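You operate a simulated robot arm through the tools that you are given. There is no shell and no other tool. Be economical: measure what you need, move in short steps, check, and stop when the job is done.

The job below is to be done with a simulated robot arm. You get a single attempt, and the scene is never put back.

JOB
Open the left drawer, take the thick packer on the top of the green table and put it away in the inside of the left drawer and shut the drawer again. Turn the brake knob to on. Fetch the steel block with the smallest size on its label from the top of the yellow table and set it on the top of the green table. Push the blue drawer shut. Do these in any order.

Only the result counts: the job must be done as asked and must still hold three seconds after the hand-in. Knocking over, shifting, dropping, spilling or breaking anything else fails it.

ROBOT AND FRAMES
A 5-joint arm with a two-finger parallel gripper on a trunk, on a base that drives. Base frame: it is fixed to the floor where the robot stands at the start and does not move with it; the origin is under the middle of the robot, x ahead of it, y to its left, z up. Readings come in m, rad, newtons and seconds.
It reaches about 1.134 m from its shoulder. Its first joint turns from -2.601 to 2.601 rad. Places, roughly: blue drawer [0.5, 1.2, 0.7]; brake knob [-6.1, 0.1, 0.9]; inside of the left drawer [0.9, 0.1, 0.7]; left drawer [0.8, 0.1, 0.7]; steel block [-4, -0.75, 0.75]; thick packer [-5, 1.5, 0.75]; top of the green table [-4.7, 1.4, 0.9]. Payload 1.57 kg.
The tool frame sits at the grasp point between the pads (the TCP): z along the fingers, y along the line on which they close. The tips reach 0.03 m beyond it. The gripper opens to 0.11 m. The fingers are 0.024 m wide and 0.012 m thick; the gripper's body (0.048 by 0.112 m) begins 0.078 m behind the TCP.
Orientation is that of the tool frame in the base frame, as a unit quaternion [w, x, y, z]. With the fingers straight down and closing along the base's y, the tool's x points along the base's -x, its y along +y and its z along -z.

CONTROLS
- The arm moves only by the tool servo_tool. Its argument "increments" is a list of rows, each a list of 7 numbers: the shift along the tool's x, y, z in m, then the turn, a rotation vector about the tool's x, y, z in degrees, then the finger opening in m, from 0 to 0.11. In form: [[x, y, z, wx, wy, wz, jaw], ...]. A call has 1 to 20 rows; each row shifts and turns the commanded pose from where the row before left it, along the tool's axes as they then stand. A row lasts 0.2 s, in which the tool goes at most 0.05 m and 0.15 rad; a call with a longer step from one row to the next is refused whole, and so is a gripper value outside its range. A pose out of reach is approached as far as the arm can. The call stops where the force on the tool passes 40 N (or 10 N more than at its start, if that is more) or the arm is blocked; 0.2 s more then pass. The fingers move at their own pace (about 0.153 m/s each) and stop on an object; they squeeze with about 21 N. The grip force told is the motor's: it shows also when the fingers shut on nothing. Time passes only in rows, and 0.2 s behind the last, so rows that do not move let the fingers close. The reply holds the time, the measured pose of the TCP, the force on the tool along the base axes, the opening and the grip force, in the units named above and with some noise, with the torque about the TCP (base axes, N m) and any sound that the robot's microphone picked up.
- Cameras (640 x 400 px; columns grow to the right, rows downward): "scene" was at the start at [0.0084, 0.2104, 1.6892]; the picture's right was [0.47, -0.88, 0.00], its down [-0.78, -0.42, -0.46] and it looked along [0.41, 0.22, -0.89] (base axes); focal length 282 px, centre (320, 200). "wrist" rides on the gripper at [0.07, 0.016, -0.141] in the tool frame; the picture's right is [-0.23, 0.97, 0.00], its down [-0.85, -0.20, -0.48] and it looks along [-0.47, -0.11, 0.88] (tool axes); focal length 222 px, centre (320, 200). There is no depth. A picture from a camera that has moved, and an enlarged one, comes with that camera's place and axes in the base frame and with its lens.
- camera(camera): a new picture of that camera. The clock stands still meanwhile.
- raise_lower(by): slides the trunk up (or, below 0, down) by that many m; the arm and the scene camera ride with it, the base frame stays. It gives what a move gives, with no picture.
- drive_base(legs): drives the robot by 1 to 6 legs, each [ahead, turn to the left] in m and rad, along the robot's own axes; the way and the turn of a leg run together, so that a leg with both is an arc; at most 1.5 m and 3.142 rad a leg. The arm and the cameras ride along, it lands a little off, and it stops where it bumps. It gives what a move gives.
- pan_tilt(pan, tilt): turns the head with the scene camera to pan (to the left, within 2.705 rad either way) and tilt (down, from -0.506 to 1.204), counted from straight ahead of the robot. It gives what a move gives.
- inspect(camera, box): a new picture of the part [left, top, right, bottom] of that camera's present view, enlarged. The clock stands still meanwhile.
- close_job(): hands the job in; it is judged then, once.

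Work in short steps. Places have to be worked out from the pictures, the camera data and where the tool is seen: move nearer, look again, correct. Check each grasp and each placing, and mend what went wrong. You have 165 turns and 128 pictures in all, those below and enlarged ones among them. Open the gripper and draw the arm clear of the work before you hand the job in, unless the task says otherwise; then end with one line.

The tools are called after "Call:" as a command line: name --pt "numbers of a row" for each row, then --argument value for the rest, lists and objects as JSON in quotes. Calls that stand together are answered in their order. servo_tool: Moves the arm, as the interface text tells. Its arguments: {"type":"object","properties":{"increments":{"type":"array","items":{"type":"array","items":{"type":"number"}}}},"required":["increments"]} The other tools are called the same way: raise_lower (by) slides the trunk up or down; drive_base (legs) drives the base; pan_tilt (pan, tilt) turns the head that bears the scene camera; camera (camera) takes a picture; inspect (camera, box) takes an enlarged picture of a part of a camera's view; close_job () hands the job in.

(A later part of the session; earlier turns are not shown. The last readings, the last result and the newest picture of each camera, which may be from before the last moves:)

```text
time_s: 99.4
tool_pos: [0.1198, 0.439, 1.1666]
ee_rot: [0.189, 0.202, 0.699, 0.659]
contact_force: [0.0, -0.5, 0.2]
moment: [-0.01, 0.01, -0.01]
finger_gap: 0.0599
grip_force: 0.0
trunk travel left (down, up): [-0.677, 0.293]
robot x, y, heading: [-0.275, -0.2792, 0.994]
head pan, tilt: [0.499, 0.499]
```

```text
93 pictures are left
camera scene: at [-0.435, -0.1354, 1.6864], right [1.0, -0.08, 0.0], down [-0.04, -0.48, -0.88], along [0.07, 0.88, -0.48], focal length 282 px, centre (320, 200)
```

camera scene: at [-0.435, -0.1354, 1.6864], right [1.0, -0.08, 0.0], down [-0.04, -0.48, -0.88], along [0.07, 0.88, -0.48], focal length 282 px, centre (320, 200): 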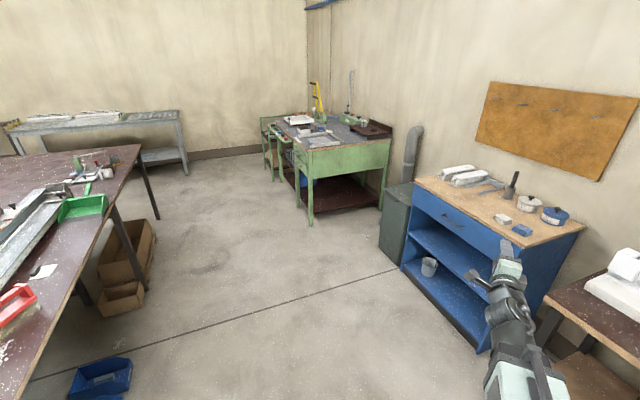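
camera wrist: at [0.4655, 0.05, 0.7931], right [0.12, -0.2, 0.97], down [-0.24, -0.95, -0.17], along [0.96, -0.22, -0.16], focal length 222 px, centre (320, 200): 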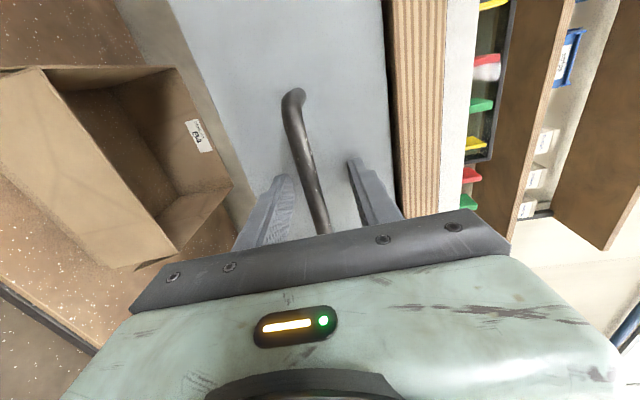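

Blocked again; look at what the base is touching behind/left and right.

Call:
pan_tilt --pan 2.3 --tilt 0.9

Call:
camera --camera "scene"

Call:
pan_tilt --pan -1.3 --tilt 1.0

Call:
camera --camera "scene"

```text
time_s: 101.2
tool_pos: [0.1192, 0.439, 1.1665]
ee_rot: [0.19, 0.202, 0.699, 0.659]
contact_force: [0.0, -0.5, 0.3]
moment: [0.02, 0.0, 0.01]
finger_gap: 0.0603
grip_force: 0.0
trunk travel left (down, up): [-0.677, 0.293]
robot x, y, heading: [-0.2762, -0.2821, 0.997]
head pan, tilt: [2.3, 0.901]
```

```text
92 pictures are left
camera scene: at [-0.5166, -0.2377, 1.6525], right [-0.15, 0.99, 0.0], down [0.77, 0.12, -0.62], along [-0.61, -0.1, -0.78], focal length 282 px, centre (320, 200)
```

scene: 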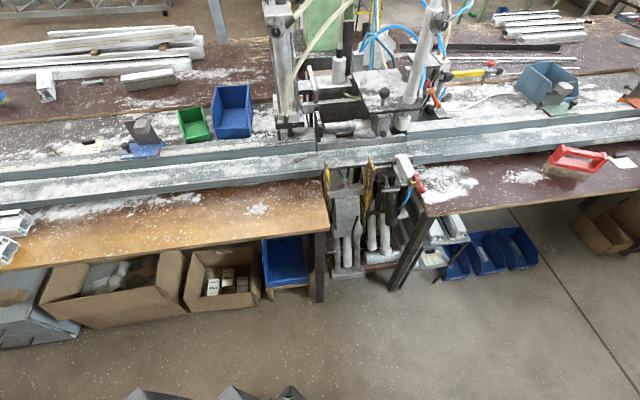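

```text
time_s: 104.2
tool_pos: [0.1191, 0.4389, 1.1666]
ee_rot: [0.189, 0.202, 0.699, 0.659]
contact_force: [0.8, 0.3, -0.7]
moment: [-0.01, -0.04, -0.01]
finger_gap: 0.0601
grip_force: 0.0
trunk travel left (down, up): [-0.677, 0.293]
robot x, y, heading: [-0.2743, -0.2791, 0.996]
head pan, tilt: [-1.3, 1.0]
```

```text
91 pictures are left
camera scene: at [-0.3755, -0.247, 1.6453], right [-0.3, -0.95, 0.0], down [-0.8, 0.25, -0.54], along [0.52, -0.16, -0.84], focal length 282 px, centre (320, 200)
```

scene: 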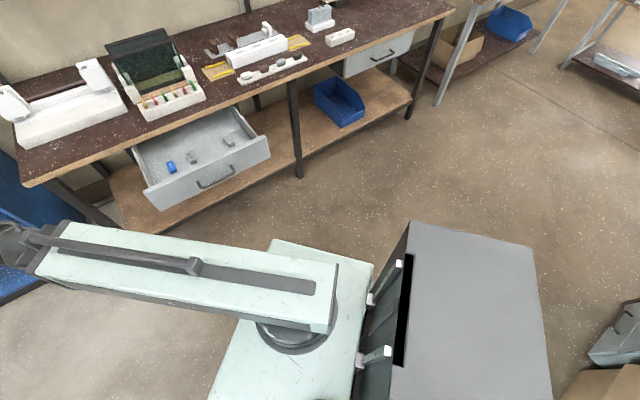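

The tall rear body sweeps wide near the table's boxes. Move ahead a little, then turn gradually while moving.

Call:
drive_base --legs '[[0.12, 0], [0.4, 0.87]]'

```text
time_s: 107.5
tool_pos: [-0.3937, 0.9611, 1.1666]
ee_rot: [-0.084, -0.088, 0.723, 0.68]
contact_force: [-0.1, 0.0, 0.0]
moment: [-0.03, 0.0, 0.0]
finger_gap: 0.0597
grip_force: 0.0
trunk travel left (down, up): [-0.677, 0.293]
robot x, y, heading: [-0.1312, 0.1792, 1.819]
head pan, tilt: [-1.3, 1.0]
stopped in leg 2: the robot was blocked; the commanded pose is now the measured one
```

Near the end of the arc the tail may have touched the open drawer. Drive straight ahead away from it and check the drawer.

Call:
drive_base --legs '[[0.5, 0]]'

Call:
pan_tilt --pan -1.8 --tilt 0.8

Call:
camera --camera "scene"

```text
time_s: 110.4
tool_pos: [-0.5204, 1.4333, 1.1667]
ee_rot: [-0.087, -0.091, 0.722, 0.68]
contact_force: [0.5, -0.5, -0.7]
moment: [-0.03, -0.02, 0.01]
finger_gap: 0.0601
grip_force: 0.1
trunk travel left (down, up): [-0.677, 0.293]
robot x, y, heading: [-0.2445, 0.6534, 1.826]
head pan, tilt: [-1.3, 1.0]
```

```text
time_s: 111.3
tool_pos: [-0.5212, 1.4325, 1.1673]
ee_rot: [-0.086, -0.091, 0.722, 0.681]
contact_force: [0.1, -0.6, 0.5]
moment: [0.0, 0.04, 0.02]
finger_gap: 0.0599
grip_force: 0.3
trunk travel left (down, up): [-0.677, 0.293]
robot x, y, heading: [-0.2415, 0.6557, 1.826]
head pan, tilt: [-1.799, 0.799]
```

```text
90 pictures are left
camera scene: at [-0.3177, 0.5716, 1.6604], right [0.03, -1.0, 0.0], down [-0.72, -0.02, -0.7], along [0.7, 0.02, -0.72], focal length 282 px, centre (320, 200)
```

scene: 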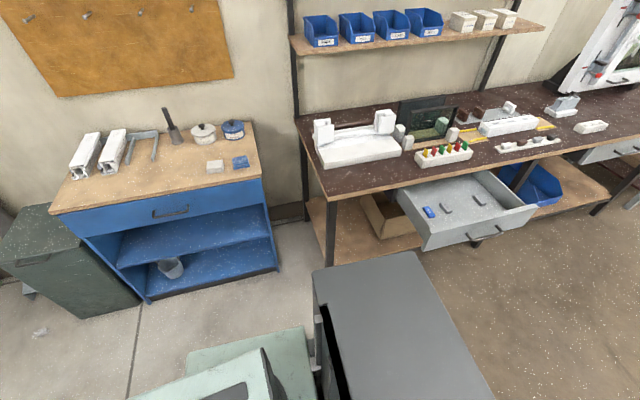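

Drawer still open and untouched. Continue up the corridor towards (−1.15, 2.7).

Call:
drive_base --legs '[[0.3, 0], [0, 0.17], [1.0, 0], [0.9, 0]]'

Call:
pan_tilt --pan 0.6 --tilt 0.5

Call:
camera --camera "scene"

```text
time_s: 123.2
tool_pos: [-1.5536, 3.3831, 1.1675]
ee_rot: [-0.155, -0.162, 0.709, 0.669]
contact_force: [0.2, 0.2, 0.7]
moment: [0.0, -0.01, -0.01]
finger_gap: 0.0598
grip_force: 0.1
trunk travel left (down, up): [-0.677, 0.293]
robot x, y, heading: [-1.1276, 2.6772, 2.027]
head pan, tilt: [-1.799, 0.799]
```

```text
time_s: 125.4
tool_pos: [-1.5548, 3.3829, 1.1671]
ee_rot: [-0.154, -0.163, 0.71, 0.668]
contact_force: [0.2, -0.6, 0.9]
moment: [0.01, -0.05, 0.0]
finger_gap: 0.06
grip_force: 0.1
trunk travel left (down, up): [-0.677, 0.293]
robot x, y, heading: [-1.1286, 2.6762, 2.035]
head pan, tilt: [0.6, 0.499]
```

```text
89 pictures are left
camera scene: at [-1.3408, 2.6063, 1.6864], right [0.49, 0.87, 0.0], down [0.42, -0.23, -0.88], along [-0.77, 0.43, -0.48], focal length 282 px, centre (320, 200)
```

scene: 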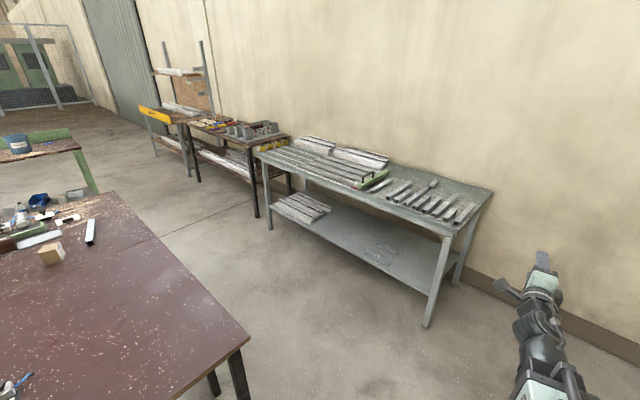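

Aisle between long table end and wall table is ~1.1 m wide, centreline from (−1.45,3.45) to (−3.6,2.8). Go to its mouth and turn.

Call:
drive_base --legs '[[0.82, 0], [0, 1.4]]'

Call:
pan_tilt --pan 0.0 --tilt 0.6

Call:
camera --camera "scene"

```text
time_s: 133.2
tool_pos: [-2.2352, 3.0683, 1.1666]
ee_rot: [0.553, 0.586, -0.432, -0.406]
contact_force: [-0.7, -0.4, 0.0]
moment: [-0.02, 0.02, 0.02]
finger_gap: 0.0603
grip_force: 0.0
trunk travel left (down, up): [-0.677, 0.293]
robot x, y, heading: [-1.4757, 3.3942, -2.838]
head pan, tilt: [0.6, 0.499]
```

```text
time_s: 134.2
tool_pos: [-2.2353, 3.0695, 1.1676]
ee_rot: [0.552, 0.586, -0.432, -0.406]
contact_force: [0.6, 0.6, 0.1]
moment: [0.0, 0.01, 0.03]
finger_gap: 0.0601
grip_force: 0.2
trunk travel left (down, up): [-0.677, 0.293]
robot x, y, heading: [-1.4766, 3.3931, -2.839]
head pan, tilt: [0.0, 0.6]
```

```text
88 pictures are left
camera scene: at [-1.4677, 3.221, 1.6773], right [-0.3, 0.95, 0.0], down [0.54, 0.17, -0.83], along [-0.79, -0.25, -0.56], focal length 282 px, centre (320, 200)
```

scene: 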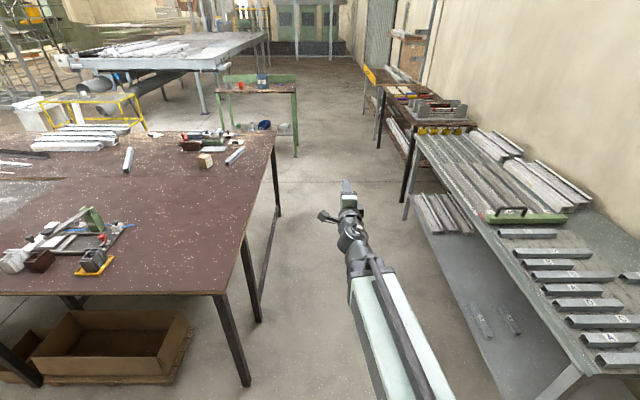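

Good view: green and yellow tables ahead; the line has ≥0.15 m margin each side. Drive through the aisle.

Call:
drive_base --legs '[[0.8, 0.015], [1.4, 0]]'

Call:
pan_tilt --pan 0.3 --tilt 0.6

Call:
camera --camera "scene"

```text
time_s: 145.0
tool_pos: [-4.3359, 2.4065, 1.1678]
ee_rot: [0.553, 0.585, -0.433, -0.406]
contact_force: [-0.4, -0.2, 0.7]
moment: [0.0, -0.03, -0.02]
finger_gap: 0.0598
grip_force: 0.0
trunk travel left (down, up): [-0.677, 0.293]
robot x, y, heading: [-3.5754, 2.7324, -2.843]
head pan, tilt: [0.0, 0.6]
```

```text
time_s: 145.8
tool_pos: [-4.335, 2.4064, 1.1674]
ee_rot: [0.552, 0.586, -0.432, -0.407]
contact_force: [0.2, 0.4, -0.7]
moment: [0.01, 0.01, 0.0]
finger_gap: 0.0596
grip_force: 0.2
trunk travel left (down, up): [-0.677, 0.293]
robot x, y, heading: [-3.5812, 2.7315, -2.842]
head pan, tilt: [0.3, 0.6]
```

```text
87 pictures are left
camera scene: at [-3.5561, 2.5332, 1.6773], right [-0.57, 0.82, 0.0], down [0.47, 0.32, -0.83], along [-0.68, -0.47, -0.56], focal length 282 px, centre (320, 200)
```

scene: 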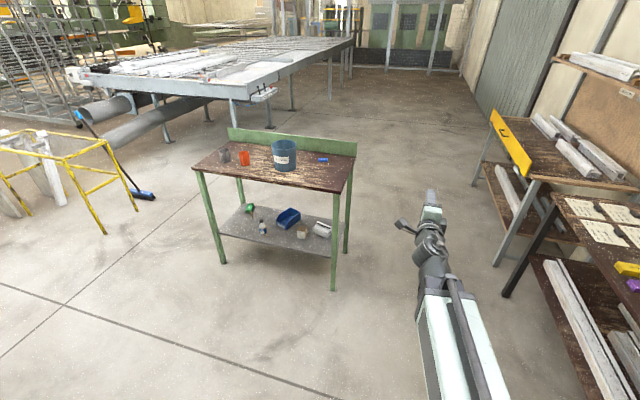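

Green table stands ahead with its open front facing me. Zoom on its top, and on the yellow table.

Call:
inspect --camera "scene" --box '[180, 120, 370, 240]'

Call:
inspect --camera "scene" --box '[0, 40, 240, 240]'

```text
3.33 times, centred on (275, 180) of scene
camera zoom: at [-3.5561, 2.5332, 1.6773], right [-0.57, 0.82, 0.0], down [0.47, 0.32, -0.83], along [-0.68, -0.47, -0.56], focal length 939 px, centre (470, 267)
```

zoom: 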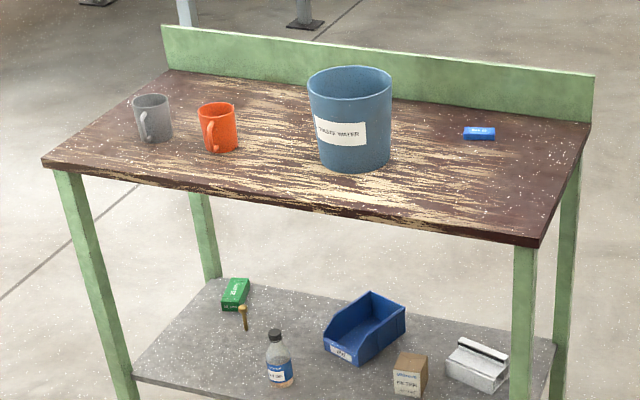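

```text
2.00 times, centred on (120, 140) of scene
camera zoom: at [-3.5561, 2.5332, 1.6773], right [-0.57, 0.82, 0.0], down [0.47, 0.32, -0.83], along [-0.68, -0.47, -0.56], focal length 564 px, centre (720, 320)
```

zoom: 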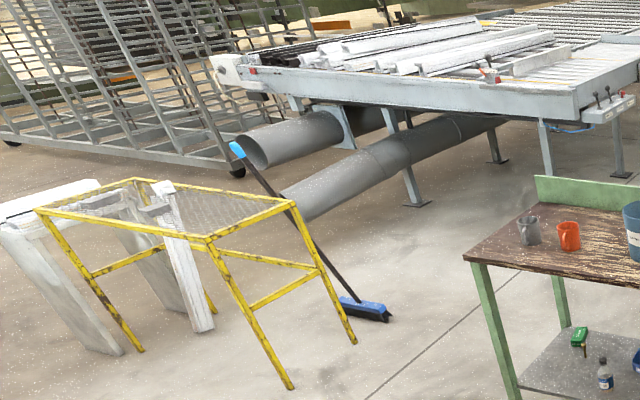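

Packer is the blue piece at ≈(−5.04,1.53). The best way is to drive along the corridor past both tables and reach sideways with the arm. Go round the corner into that corridor.

Call:
drive_base --legs '[[0.7, 0], [0, 1.57], [1.3, 0]]'

Call:
pan_tilt --pan -0.4 --tilt 0.6

Call:
camera --camera "scene"

```text
time_s: 159.7
tool_pos: [-3.4288, 0.5875, 1.1673]
ee_rot: [0.673, 0.716, 0.135, 0.128]
contact_force: [-0.1, 0.1, 0.7]
moment: [-0.03, -0.01, -0.01]
finger_gap: 0.0602
grip_force: 0.1
trunk travel left (down, up): [-0.677, 0.293]
robot x, y, heading: [-3.812, 1.3163, -1.188]
head pan, tilt: [0.3, 0.6]
```

```text
time_s: 160.8
tool_pos: [-3.4291, 0.5868, 1.1675]
ee_rot: [0.673, 0.715, 0.135, 0.129]
contact_force: [-0.2, 1.1, -0.1]
moment: [0.0, -0.02, 0.02]
finger_gap: 0.06
grip_force: 0.1
trunk travel left (down, up): [-0.677, 0.293]
robot x, y, heading: [-3.8122, 1.3166, -1.191]
head pan, tilt: [-0.4, 0.6]
```

```text
84 pictures are left
camera scene: at [-3.6732, 1.3352, 1.6773], right [-1.0, 0.02, 0.0], down [0.01, 0.56, -0.83], along [-0.01, -0.82, -0.56], focal length 282 px, centre (320, 200)
```

scene: 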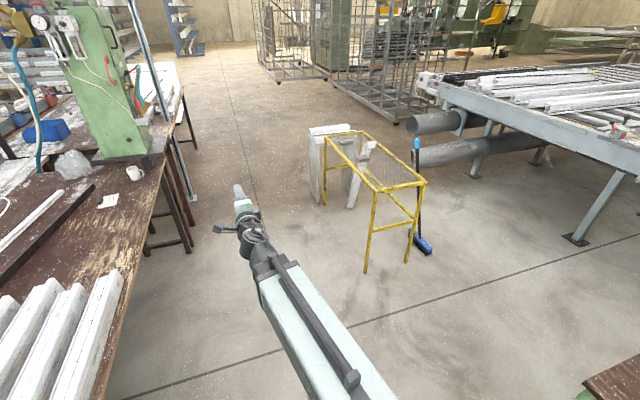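

Zoom on the yellow table.

Call:
inspect --camera "scene" --box '[290, 110, 450, 280]'

```text
2.35 times, centred on (370, 195) of scene
camera zoom: at [-3.6732, 1.3352, 1.6773], right [-1.0, 0.02, 0.0], down [0.01, 0.56, -0.83], along [-0.01, -0.82, -0.56], focal length 663 px, centre (202, 212)
```

zoom: 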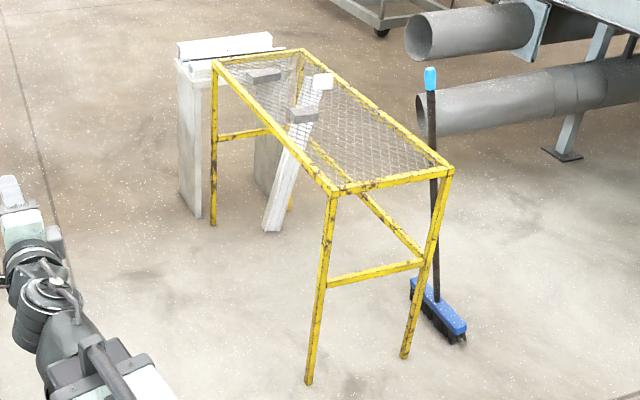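

Two steel blocks lie on the mesh top (z≈0.75) at about (−4.01,−0.53) and (−3.92,−0.86). Drive alongside the yellow table.

Call:
drive_base --legs '[[0, -0.05], [1.0, 0], [0.8, -0.03]]'

Call:
pan_tilt --pan -1.4 --tilt 0.8

Call:
camera --camera "scene"

```text
time_s: 170.4
tool_pos: [-2.9253, -1.1857, 1.1677]
ee_rot: [0.678, 0.721, 0.104, 0.099]
contact_force: [0.6, 0.0, 0.3]
moment: [0.03, -0.03, 0.01]
finger_gap: 0.0604
grip_force: 0.0
trunk travel left (down, up): [-0.677, 0.293]
robot x, y, heading: [-3.2434, -0.4214, -1.275]
head pan, tilt: [-0.4, 0.6]
```

```text
time_s: 171.7
tool_pos: [-2.926, -1.1858, 1.1676]
ee_rot: [0.679, 0.72, 0.104, 0.099]
contact_force: [0.5, -0.2, 0.1]
moment: [-0.05, -0.01, -0.01]
finger_gap: 0.0599
grip_force: 0.1
trunk travel left (down, up): [-0.677, 0.293]
robot x, y, heading: [-3.2461, -0.4239, -1.278]
head pan, tilt: [-1.4, 0.799]
```

```text
82 pictures are left
camera scene: at [-3.165, -0.3674, 1.6604], right [-0.45, 0.89, 0.0], down [0.64, 0.32, -0.7], along [-0.62, -0.31, -0.72], focal length 282 px, centre (320, 200)
```

scene: 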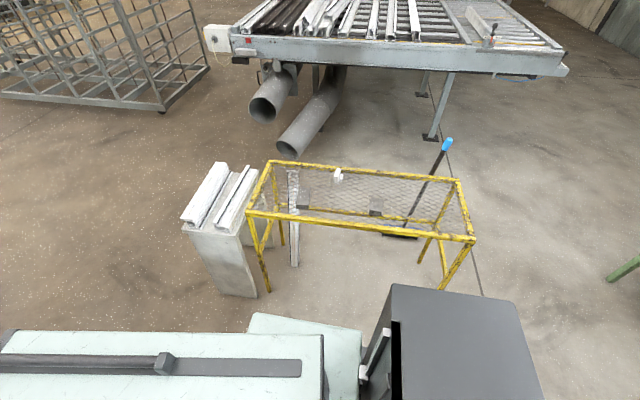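

Call:
inspect --camera "scene" --box '[260, 140, 420, 240]'

```text
4.00 times, centred on (340, 190) of scene
camera zoom: at [-3.165, -0.3674, 1.6604], right [-0.45, 0.89, 0.0], down [0.64, 0.32, -0.7], along [-0.62, -0.31, -0.72], focal length 1127 px, centre (240, 240)
```

zoom: 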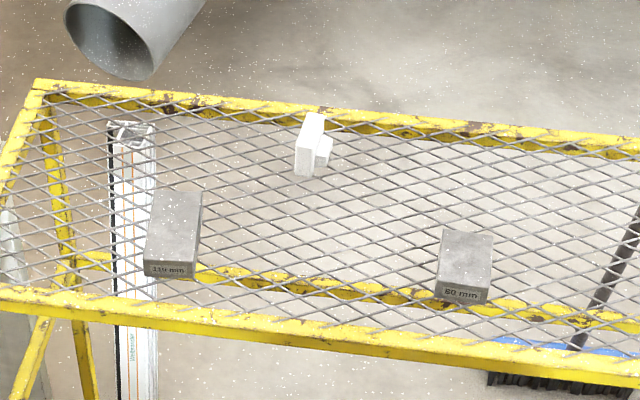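

Call:
inspect --camera "scene" --box '[355, 192, 395, 220]'

Call:
inspect --camera "scene" --box '[290, 162, 350, 215]'

```text
14.29 times, centred on (375, 206) of scene
camera zoom: at [-3.165, -0.3674, 1.6604], right [-0.45, 0.89, 0.0], down [0.64, 0.32, -0.7], along [-0.62, -0.31, -0.72], focal length 4026 px, centre (-466, 114)
```

zoom: 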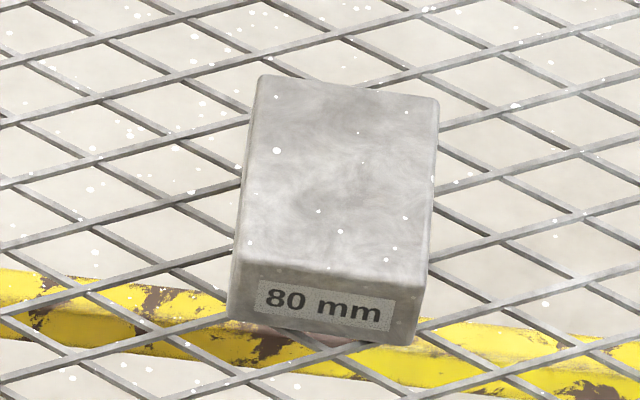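

```text
7.55 times, centred on (320, 188) of scene
camera zoom: at [-3.165, -0.3674, 1.6604], right [-0.45, 0.89, 0.0], down [0.64, 0.32, -0.7], along [-0.62, -0.31, -0.72], focal length 2127 px, centre (320, 287)
```

zoom: 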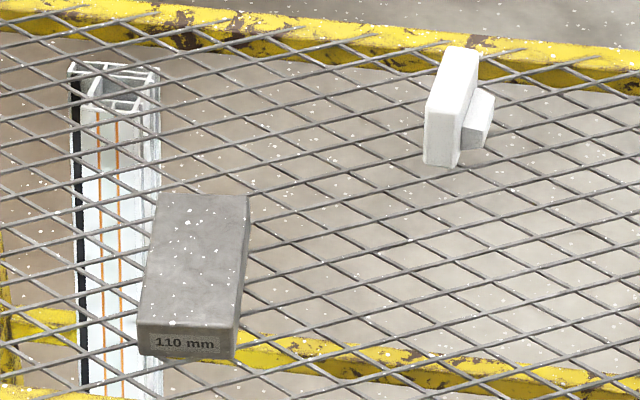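

The 80 mm block (≈54 mm wide, long axis heading ≈0.38) is the smallest. Tilt the tool down (11 rows), then swing it to the right side towards the table.

Call:
servo_tool --pt "0 0 0 8.2 0 0 0.09" --pt "0 0 0 8.2 0 0 0.09" --pt "0 0 0 8.2 0 0 0.09" --pt "0 0 0 8.2 0 0 0.09" --pt "0 0 0 8.2 0 0 0.09" --pt "0 0 0 8.2 0 0 0.09" --pt "0 0 0 8.2 0 0 0.09" --pt "0 0 0 8.2 0 0 0.09" --pt "0 0 0 8.2 0 0 0.09" --pt "0 0 0 8.2 0 0 0.09" --pt "0 0 0 8 0 0 0.09"

```text
time_s: 174.1
tool_pos: [-2.925, -1.1861, 0.9447]
ee_rot: [-0.031, 0.989, 0.143, -0.004]
contact_force: [-1.4, 0.9, -0.1]
moment: [-0.02, -0.01, 0.03]
finger_gap: 0.09
grip_force: 0.1
out of reach, approached as far as the arm can: row 1, 2, 3, 4, 5, 6, 7, 8, 9, 10
trunk travel left (down, up): [-0.677, 0.293]
robot x, y, heading: [-3.2407, -0.4241, -1.275]
head pan, tilt: [-1.4, 0.799]
```

Tool points down at z 0.945. Raise the trunk 0.12 for clearance, then swing towards the table.

Call:
raise_lower --by 0.12

Call:
servo_tool --pt "-0.045 -0.019 0 0 0 0 0.09" --pt "-0.045 -0.019 0 0 0 0 0.09" --pt "-0.045 -0.019 0 0 0 0 0.09" --pt "-0.045 -0.019 0 0 0 0 0.09" --pt "-0.045 -0.019 0 0 0 0 0.09" --pt "-0.045 -0.019 0 0 0 0 0.09" --pt "-0.045 -0.019 0 0 0 0 0.09" --pt "-0.045 -0.019 0 0 0 0 0.09" --pt "-0.045 -0.019 0 0 0 0 0.09" --pt "-0.045 -0.019 0 0 0 0 0.09" --pt "-0.045 -0.019 0 0 0 0 0.09" --pt "-0.045 -0.019 0 0 0 0 0.09"

Call:
servo_tool --pt "-0.022 -0.044 0 0 0 0 0.09" --pt "-0.022 -0.044 0 0 0 0 0.09" --pt "-0.022 -0.044 0 0 0 0 0.09" --pt "-0.022 -0.044 0 0 0 0 0.09" --pt "-0.022 -0.044 0 0 0 0 0.09" --pt "-0.022 -0.044 0 0 0 0 0.09" --pt "-0.022 -0.044 0 0 0 0 0.09" --pt "-0.022 -0.044 0 0 0 0 0.09"

Call:
camera --camera "scene"

```text
time_s: 175.6
tool_pos: [-2.9261, -1.1857, 1.0645]
ee_rot: [-0.03, 0.989, 0.143, -0.003]
contact_force: [-0.3, -0.3, -0.7]
moment: [0.02, 0.02, 0.03]
finger_gap: 0.0899
grip_force: 0.1
trunk travel left (down, up): [-0.797, 0.173]
robot x, y, heading: [-3.2406, -0.4239, -1.276]
head pan, tilt: [-1.4, 0.799]
```

```text
time_s: 178.2
tool_pos: [-3.5073, -1.1201, 1.0645]
ee_rot: [-0.029, 0.989, 0.143, -0.003]
contact_force: [-1.0, 1.1, -0.6]
moment: [0.0, -0.03, 0.03]
finger_gap: 0.09
grip_force: 0.1
out of reach, approached as far as the arm can: row 2, 8, 10, 12
trunk travel left (down, up): [-0.797, 0.173]
robot x, y, heading: [-3.2398, -0.4223, -1.276]
head pan, tilt: [-1.4, 0.799]
```

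```text
time_s: 179.9
tool_pos: [-3.7796, -0.8339, 1.0641]
ee_rot: [-0.03, 0.989, 0.142, -0.003]
contact_force: [-0.5, -0.6, 0.0]
moment: [-0.02, -0.04, 0.01]
finger_gap: 0.09
grip_force: 0.1
out of reach, approached as far as the arm can: row 3, 4, 6, 8
trunk travel left (down, up): [-0.797, 0.173]
robot x, y, heading: [-3.2402, -0.4236, -1.277]
head pan, tilt: [-1.4, 0.799]
```

```text
78 pictures are left
camera scene: at [-3.1654, -0.3669, 1.7804], right [-0.45, 0.9, 0.0], down [0.64, 0.32, -0.7], along [-0.62, -0.31, -0.72], focal length 282 px, centre (320, 200)
```

scene: 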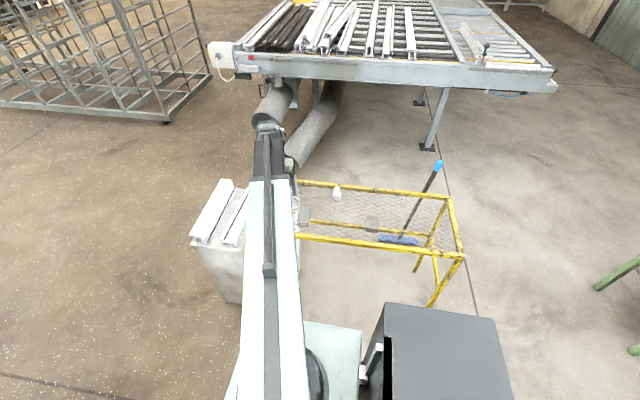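

TCP is near the far block; move ~0.36 m back along the table over the 80 mm block, correcting tilt and spin.

Call:
servo_tool --pt "0 0 0 -3.4 0 0 0.09" --pt "0 0 0 0 0 -5 0.09" --pt "-0.0122 -0.04 0 0 0 0 0.09" --pt "-0.0122 -0.04 0 0 0 0 0.09" --pt "-0.0122 -0.04 0 0 0 0 0.09" --pt "-0.0122 -0.04 0 0 0 0 0.09" --pt "-0.0122 -0.04 0 0 0 0 0.09" --pt "-0.0122 -0.04 0 0 0 0 0.09" --pt "-0.0122 -0.04 0 0 0 0 0.09" --pt "-0.0122 -0.04 0 0 0 0 0.09" --pt "-0.0122 -0.04 0 0 0 0 0.09"

Call:
camera --camera "wrist"

```text
time_s: 182.3
tool_pos: [-4.0088, -0.5373, 1.0636]
ee_rot: [-0.001, 0.983, 0.186, 0.001]
contact_force: [0.4, 0.2, 0.1]
moment: [0.0, 0.02, 0.01]
finger_gap: 0.0901
grip_force: 0.0
trunk travel left (down, up): [-0.797, 0.173]
robot x, y, heading: [-3.2415, -0.4254, -1.284]
head pan, tilt: [-1.4, 0.799]
```

```text
77 pictures are left
camera wrist: at [-3.9389, -0.5266, 1.205], right [0.14, -0.99, 0.0], down [-0.87, -0.13, 0.48], along [-0.47, -0.07, -0.88], focal length 222 px, centre (320, 200)
```

wrist: 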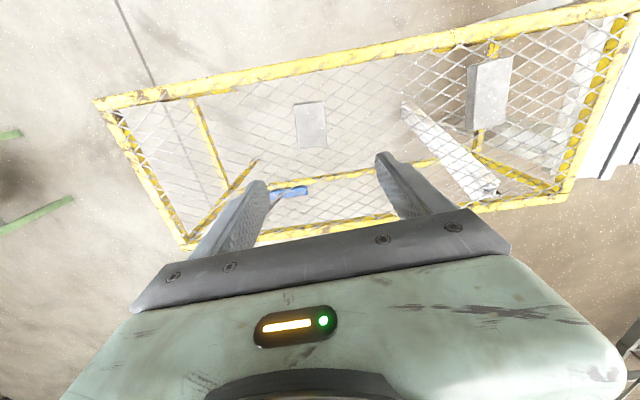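

Block centre is ≈(−4.011,−0.524), long axis heading ≈0.255. Align spin by +6.9°, shift 13 mm, descend to z≈0.83 and check.

Call:
servo_tool --pt "0.003 -0.013 0 0 0 6.9 0.09" --pt "0 0 0.045 0 0 0 0.09" --pt "0 0 0.045 0 0 0 0.09" --pt "0 0 0.045 0 0 0 0.09" --pt "0 0 0.045 0 0 0 0.09" --pt "0 0 0.045 0 0 0 0.09" --pt "0 0 0 0 0 0 0.09"

Call:
camera --camera "wrist"

Call:
inspect --camera "scene" --box '[300, 130, 460, 240]'

```text
time_s: 183.9
tool_pos: [-4.0103, -0.5236, 1.0631]
ee_rot: [0.001, 0.992, 0.126, 0.002]
contact_force: [-0.1, -0.2, 0.0]
moment: [-0.03, 0.02, -0.02]
finger_gap: 0.0903
grip_force: 0.0
out of reach, approached as far as the arm can: row 2, 3, 4, 5, 6
trunk travel left (down, up): [-0.797, 0.173]
robot x, y, heading: [-3.2424, -0.4225, -1.273]
head pan, tilt: [-1.4, 0.799]
```

```text
76 pictures are left
camera wrist: at [-3.9402, -0.5213, 1.2051], right [0.02, -1.0, 0.0], down [-0.88, -0.02, 0.48], along [-0.48, -0.01, -0.88], focal length 222 px, centre (320, 200)
```

wrist: 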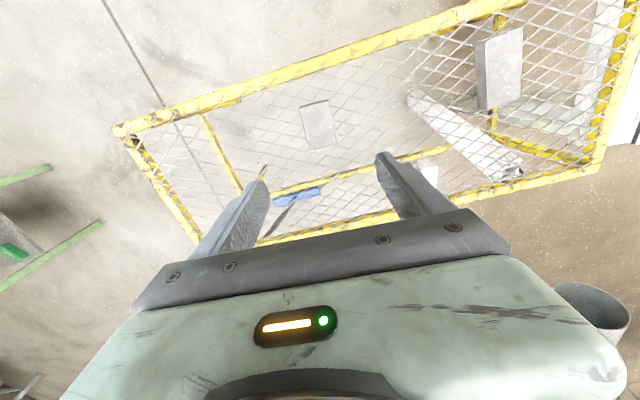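

```text
3.64 times, centred on (380, 185) of scene
camera zoom: at [-3.1652, -0.367, 1.7804], right [-0.45, 0.9, 0.0], down [0.64, 0.32, -0.7], along [-0.62, -0.31, -0.72], focal length 1025 px, centre (102, 254)
```

zoom: 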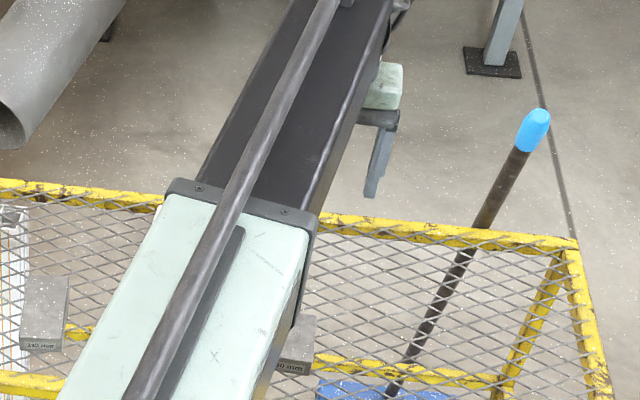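

Alignment is good; the arm can't descend at this radius, so lower with the trunk to z≈0.85.

Call:
raise_lower --by -0.215

Call:
camera --camera "wrist"

```text
time_s: 186.2
tool_pos: [-4.0105, -0.5229, 0.8477]
ee_rot: [0.0, 0.992, 0.127, 0.001]
contact_force: [-1.0, 0.2, 0.0]
moment: [0.0, 0.0, 0.01]
finger_gap: 0.0902
grip_force: 0.1
trunk travel left (down, up): [-0.582, 0.388]
robot x, y, heading: [-3.2409, -0.4233, -1.279]
head pan, tilt: [-1.4, 0.799]
```

```text
74 pictures are left
camera wrist: at [-3.9401, -0.5213, 0.9901], right [0.02, -1.0, 0.0], down [-0.88, -0.02, 0.48], along [-0.48, -0.01, -0.88], focal length 222 px, centre (320, 200)
```

wrist: 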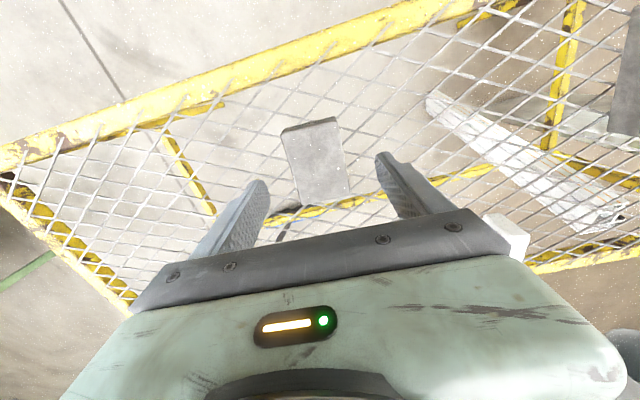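

Block is centred between fingers (top z≈0.79, mesh ≈0.75). Lower another 0.05.

Call:
raise_lower --by -0.05

Call:
camera --camera "wrist"

Call:
inspect --camera "scene" --box '[300, 110, 460, 220]'

```text
time_s: 187.2
tool_pos: [-4.0103, -0.5233, 0.7987]
ee_rot: [0.0, 0.992, 0.126, 0.001]
contact_force: [-0.6, -0.5, -0.8]
moment: [0.02, 0.0, -0.02]
finger_gap: 0.09
grip_force: 0.1
trunk travel left (down, up): [-0.532, 0.438]
robot x, y, heading: [-3.2476, -0.4264, -1.279]
head pan, tilt: [-1.4, 0.799]
```

```text
73 pictures are left
camera wrist: at [-3.9401, -0.5213, 0.9401], right [0.02, -1.0, 0.0], down [-0.88, -0.02, 0.48], along [-0.48, -0.01, -0.88], focal length 222 px, centre (320, 200)
```

wrist: 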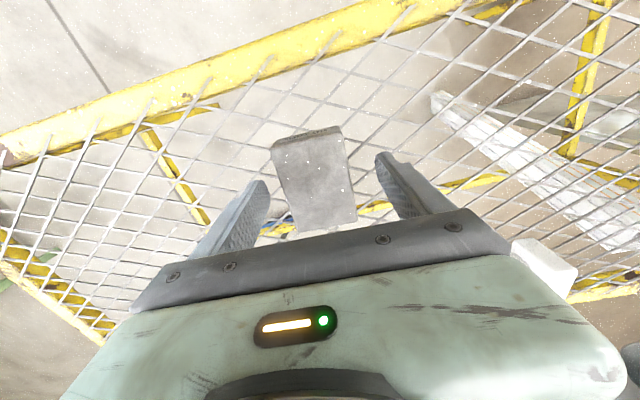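

```text
3.64 times, centred on (380, 165) of scene
camera zoom: at [-3.1651, -0.3671, 1.5154], right [-0.45, 0.9, 0.0], down [0.64, 0.32, -0.7], along [-0.62, -0.31, -0.72], focal length 1025 px, centre (102, 327)
```

zoom: 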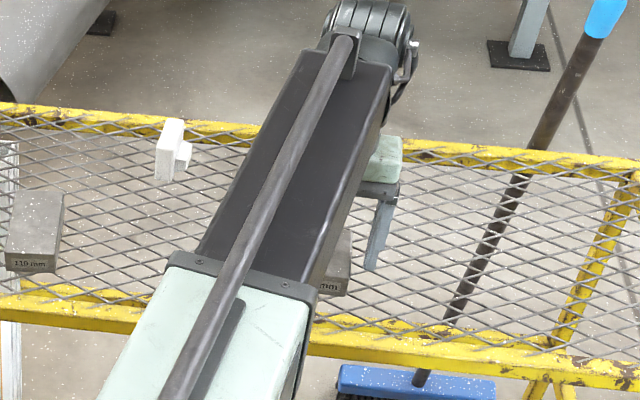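

Block spans z≈0.75–0.78. Lower 12 mm more (tips at ≈0.757) and close.

Call:
raise_lower --by -0.012

Call:
servo_tool --pt "0 0 0 0 0 0 0.03" --pt "0 0 0 0 0 0 0.03" --pt "0 0 0 0 0 0 0.03" --pt "0 0 0 0 0 0 0.03"

```text
time_s: 187.8
tool_pos: [-4.0104, -0.5234, 0.7871]
ee_rot: [0.0, 0.992, 0.127, 0.001]
contact_force: [0.4, -0.3, -0.7]
moment: [0.02, -0.02, -0.02]
finger_gap: 0.0901
grip_force: 0.1
trunk travel left (down, up): [-0.52, 0.45]
robot x, y, heading: [-3.2419, -0.4272, -1.28]
head pan, tilt: [-1.4, 0.799]
```

```text
time_s: 188.8
tool_pos: [-4.0113, -0.5237, 0.7859]
ee_rot: [0.0, 0.992, 0.126, 0.001]
contact_force: [0.6, 1.5, -0.5]
moment: [0.13, 0.03, -0.02]
finger_gap: 0.056
grip_force: 20.5
trunk travel left (down, up): [-0.52, 0.45]
robot x, y, heading: [-3.2414, -0.427, -1.279]
head pan, tilt: [-1.4, 0.799]
```

Gripped at 56 mm. Lift and check.

Call:
raise_lower --by 0.06

Call:
camera --camera "wrist"

```text
time_s: 189.8
tool_pos: [-4.0099, -0.5232, 0.8466]
ee_rot: [-0.001, 0.992, 0.126, 0.001]
contact_force: [-0.4, 0.3, -4.0]
moment: [0.06, 0.03, -0.01]
finger_gap: 0.0558
grip_force: 21.0
trunk travel left (down, up): [-0.58, 0.39]
robot x, y, heading: [-3.2477, -0.4256, -1.279]
head pan, tilt: [-1.4, 0.799]
```

```text
71 pictures are left
camera wrist: at [-3.9405, -0.5214, 0.9878], right [0.02, -1.0, 0.0], down [-0.88, -0.02, 0.48], along [-0.48, -0.01, -0.88], focal length 222 px, centre (320, 200)
```

wrist: 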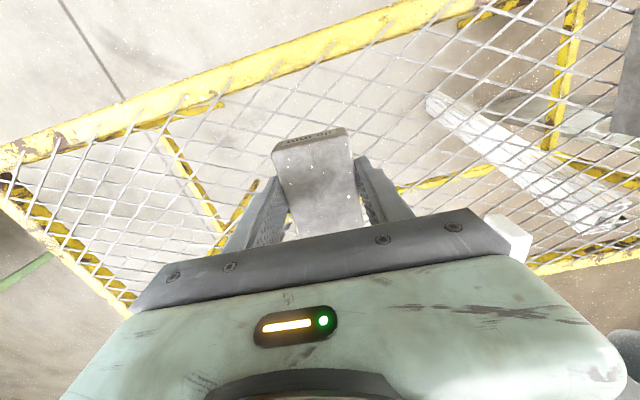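

The 80 mm block is held. Raise high, then reverse along the corridor so the arm ends beside the green table.

Call:
raise_lower --by 0.37

Call:
drive_base --legs '[[-0.85, 0], [-0.85, 0]]'

Call:
camera --camera "scene"

Call:
camera --camera "wrist"

```text
time_s: 193.3
tool_pos: [-4.0121, -0.5236, 1.2166]
ee_rot: [0.0, 0.992, 0.126, 0.001]
contact_force: [-0.3, -0.2, -4.5]
moment: [0.02, -0.01, 0.01]
finger_gap: 0.0558
grip_force: 21.1
trunk travel left (down, up): [-0.95, 0.02]
robot x, y, heading: [-3.2469, -0.4224, -1.277]
head pan, tilt: [-1.4, 0.799]
```

```text
time_s: 202.0
tool_pos: [-4.4623, 1.1506, 1.2155]
ee_rot: [0.0, 0.994, 0.105, 0.001]
contact_force: [0.7, -0.2, -4.6]
moment: [0.01, -0.04, 0.0]
finger_gap: 0.0558
grip_force: 21.4
trunk travel left (down, up): [-0.95, 0.02]
robot x, y, heading: [-3.6924, 1.22, -1.317]
head pan, tilt: [-1.4, 0.799]
```

```text
70 pictures are left
camera scene: at [-3.6129, 1.2743, 1.9334], right [-0.41, 0.91, 0.0], down [0.65, 0.29, -0.7], along [-0.64, -0.29, -0.72], focal length 282 px, centre (320, 200)
```

scene: 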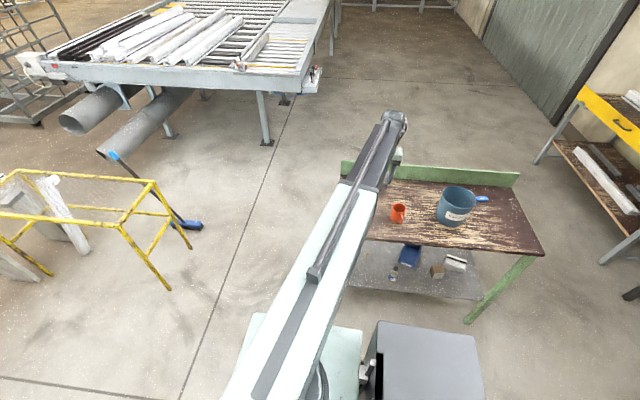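

```text
69 pictures are left
camera wrist: at [-4.391, 1.1505, 1.3578], right [-0.02, -1.0, 0.0], down [-0.88, 0.01, 0.48], along [-0.48, 0.01, -0.88], focal length 222 px, centre (320, 200)
```

wrist: 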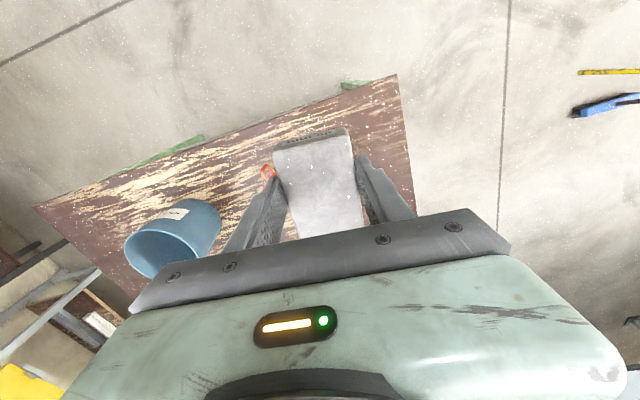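

Green table top is ≈0.89 high; its free spot is the front-right corner region (right of the bucket, in front of the blue packer). Reverse 0.62 m more so the hand is there.

Call:
drive_base --legs '[[-0.62, 0]]'

Call:
camera --camera "scene"

Call:
camera --camera "wrist"

```text
time_s: 205.4
tool_pos: [-4.6219, 1.7212, 1.2159]
ee_rot: [0.001, 0.993, 0.12, 0.001]
contact_force: [0.1, 0.2, -5.7]
moment: [0.01, -0.02, -0.01]
finger_gap: 0.0558
grip_force: 20.8
trunk travel left (down, up): [-0.95, 0.02]
robot x, y, heading: [-3.8533, 1.8163, -1.282]
head pan, tilt: [-1.4, 0.799]
```

```text
68 pictures are left
camera scene: at [-3.7763, 1.8692, 1.9334], right [-0.44, 0.9, 0.0], down [0.64, 0.32, -0.7], along [-0.63, -0.31, -0.72], focal length 282 px, centre (320, 200)
```

scene: 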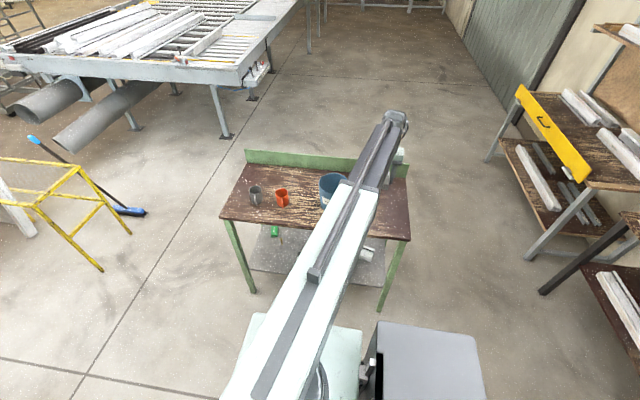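

```text
67 pictures are left
camera wrist: at [-4.551, 1.7232, 1.3579], right [0.01, -1.0, 0.0], down [-0.88, -0.01, 0.48], along [-0.48, -0.01, -0.88], focal length 222 px, centre (320, 200)
```

wrist: 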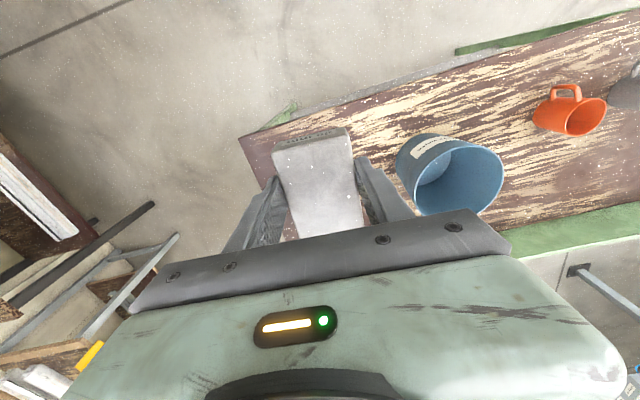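

Shift to the free spot (target TCP (−4.716,1.739)), then lower in stages.

Call:
servo_tool --pt "-0.029 -0.0133 0 0 0 0 0.03" --pt "-0.029 -0.0133 0 0 0 0 0.03" --pt "-0.029 -0.0133 0 0 0 0 0.03" --pt "0 0 0 0 0 0 0.03"

Call:
raise_lower --by -0.2

Call:
camera --camera "wrist"

Call:
inspect --camera "scene" --box '[300, 60, 460, 180]'

```text
time_s: 206.4
tool_pos: [-4.7148, 1.7392, 1.2165]
ee_rot: [-0.001, 0.993, 0.12, 0.001]
contact_force: [0.1, 0.5, -4.1]
moment: [0.02, -0.01, 0.01]
finger_gap: 0.0557
grip_force: 21.3
trunk travel left (down, up): [-0.95, 0.02]
robot x, y, heading: [-3.8549, 1.8157, -1.29]
head pan, tilt: [-1.4, 0.799]
```

```text
time_s: 208.6
tool_pos: [-4.7157, 1.7408, 1.0161]
ee_rot: [-0.001, 0.993, 0.12, 0.001]
contact_force: [-0.3, 1.5, -5.2]
moment: [-0.01, 0.0, 0.0]
finger_gap: 0.0558
grip_force: 20.9
trunk travel left (down, up): [-0.75, 0.22]
robot x, y, heading: [-3.8512, 1.8111, -1.284]
head pan, tilt: [-1.4, 0.799]
```

```text
66 pictures are left
camera wrist: at [-4.6441, 1.7414, 1.1578], right [0.01, -1.0, 0.0], down [-0.88, -0.01, 0.48], along [-0.48, -0.01, -0.88], focal length 222 px, centre (320, 200)
```

wrist: 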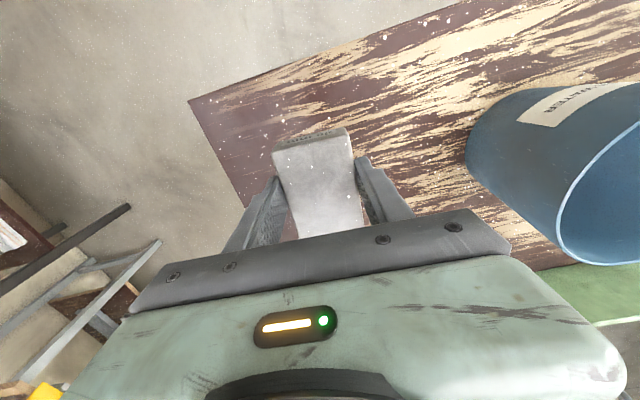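

```text
3.33 times, centred on (380, 120) of scene
camera zoom: at [-3.7762, 1.8686, 1.7335], right [-0.44, 0.9, 0.0], down [0.64, 0.32, -0.7], along [-0.63, -0.31, -0.72], focal length 939 px, centre (120, 467)
```

zoom: 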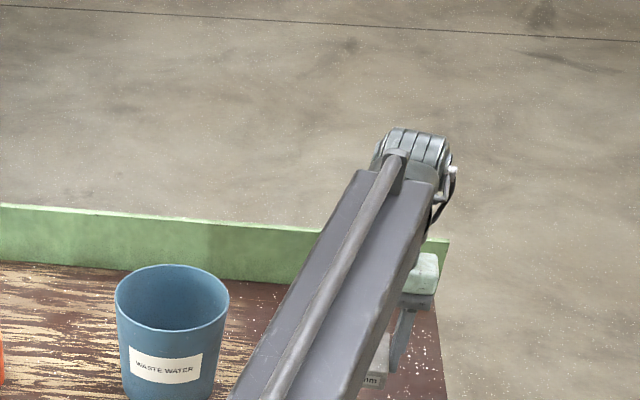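

Table top somewhere 0.85–0.89. Lower 0.08, then small steps watching the vertical force.

Call:
raise_lower --by -0.075

Call:
inspect --camera "scene" --box '[330, 60, 430, 130]'

Call:
raise_lower --by -0.015

```text
time_s: 209.7
tool_pos: [-4.7149, 1.7394, 0.9418]
ee_rot: [-0.001, 0.993, 0.119, 0.001]
contact_force: [0.2, -0.2, -4.4]
moment: [-0.01, -0.05, -0.01]
finger_gap: 0.0556
grip_force: 21.2
trunk travel left (down, up): [-0.675, 0.295]
robot x, y, heading: [-3.8545, 1.8123, -1.284]
head pan, tilt: [-1.4, 0.799]
```

```text
5.71 times, centred on (380, 95) of scene
camera zoom: at [-3.7762, 1.8686, 1.6584], right [-0.44, 0.9, 0.0], down [0.64, 0.32, -0.7], along [-0.63, -0.31, -0.72], focal length 1610 px, centre (-23, 800)
```

zoom: 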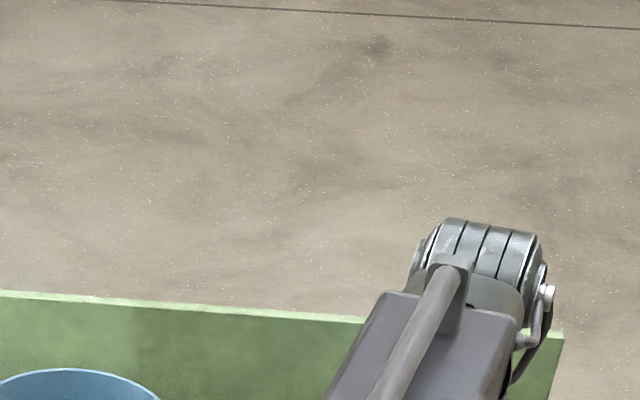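

```text
time_s: 210.4
tool_pos: [-4.7143, 1.7402, 0.9256]
ee_rot: [0.0, 0.993, 0.12, 0.001]
contact_force: [-0.8, -0.5, -5.1]
moment: [0.01, -0.02, 0.02]
finger_gap: 0.0557
grip_force: 21.6
trunk travel left (down, up): [-0.66, 0.31]
robot x, y, heading: [-3.8521, 1.8145, -1.283]
head pan, tilt: [-1.4, 0.799]
```

No contact yet; continue down in 1 cm steps.

Call:
raise_lower --by -0.012

Call:
raise_lower --by -0.01

Call:
inspect --camera "scene" --box '[320, 80, 440, 190]'

```text
time_s: 211.0
tool_pos: [-4.7144, 1.7407, 0.9132]
ee_rot: [0.0, 0.993, 0.12, 0.001]
contact_force: [0.1, 0.2, -4.0]
moment: [-0.01, -0.02, -0.01]
finger_gap: 0.0559
grip_force: 21.3
trunk travel left (down, up): [-0.648, 0.322]
robot x, y, heading: [-3.8565, 1.8121, -1.28]
head pan, tilt: [-1.4, 0.799]
```

```text
time_s: 211.5
tool_pos: [-4.7144, 1.7402, 0.9037]
ee_rot: [0.0, 0.993, 0.12, 0.001]
contact_force: [-0.2, -0.8, -4.8]
moment: [-0.01, -0.02, -0.02]
finger_gap: 0.0558
grip_force: 20.7
trunk travel left (down, up): [-0.638, 0.332]
robot x, y, heading: [-3.8529, 1.8148, -1.285]
head pan, tilt: [-1.4, 0.799]
```

```text
3.64 times, centred on (380, 135) of scene
camera zoom: at [-3.7762, 1.8686, 1.6214], right [-0.44, 0.9, 0.0], down [0.64, 0.32, -0.7], along [-0.63, -0.31, -0.72], focal length 1025 px, centre (102, 436)
```

zoom: 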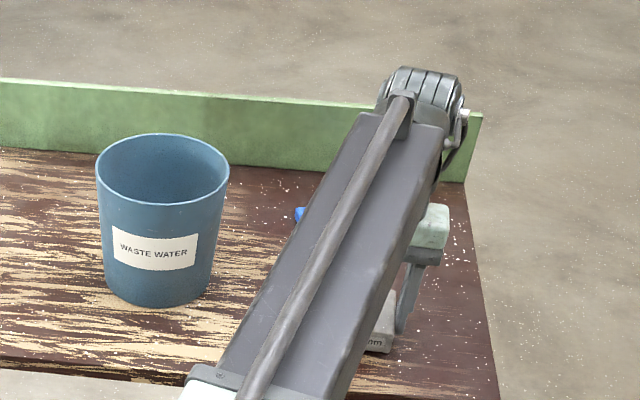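

Call:
raise_lower --by -0.008

Call:
raise_lower --by -0.006

Call:
camera --camera "wrist"

```text
time_s: 212.1
tool_pos: [-4.7146, 1.7401, 0.8961]
ee_rot: [0.0, 0.993, 0.121, 0.001]
contact_force: [1.3, 0.7, -1.1]
moment: [0.03, 0.1, 0.0]
finger_gap: 0.0557
grip_force: 20.8
trunk travel left (down, up): [-0.63, 0.34]
robot x, y, heading: [-3.8524, 1.8141, -1.285]
head pan, tilt: [-1.4, 0.799]
```

```text
time_s: 212.7
tool_pos: [-4.7136, 1.7403, 0.891]
ee_rot: [0.0, 0.993, 0.119, 0.001]
contact_force: [3.1, 0.1, 7.3]
moment: [0.03, 0.31, 0.0]
finger_gap: 0.0556
grip_force: 21.0
trunk travel left (down, up): [-0.624, 0.346]
robot x, y, heading: [-3.8513, 1.812, -1.285]
head pan, tilt: [-1.4, 0.799]
```

```text
62 pictures are left
camera wrist: at [-4.6429, 1.7416, 1.0327], right [0.01, -1.0, 0.0], down [-0.88, -0.01, 0.48], along [-0.48, -0.01, -0.88], focal length 222 px, centre (320, 200)
```

wrist: 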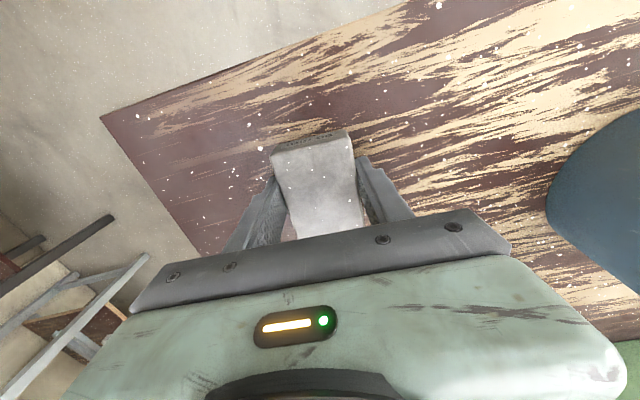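

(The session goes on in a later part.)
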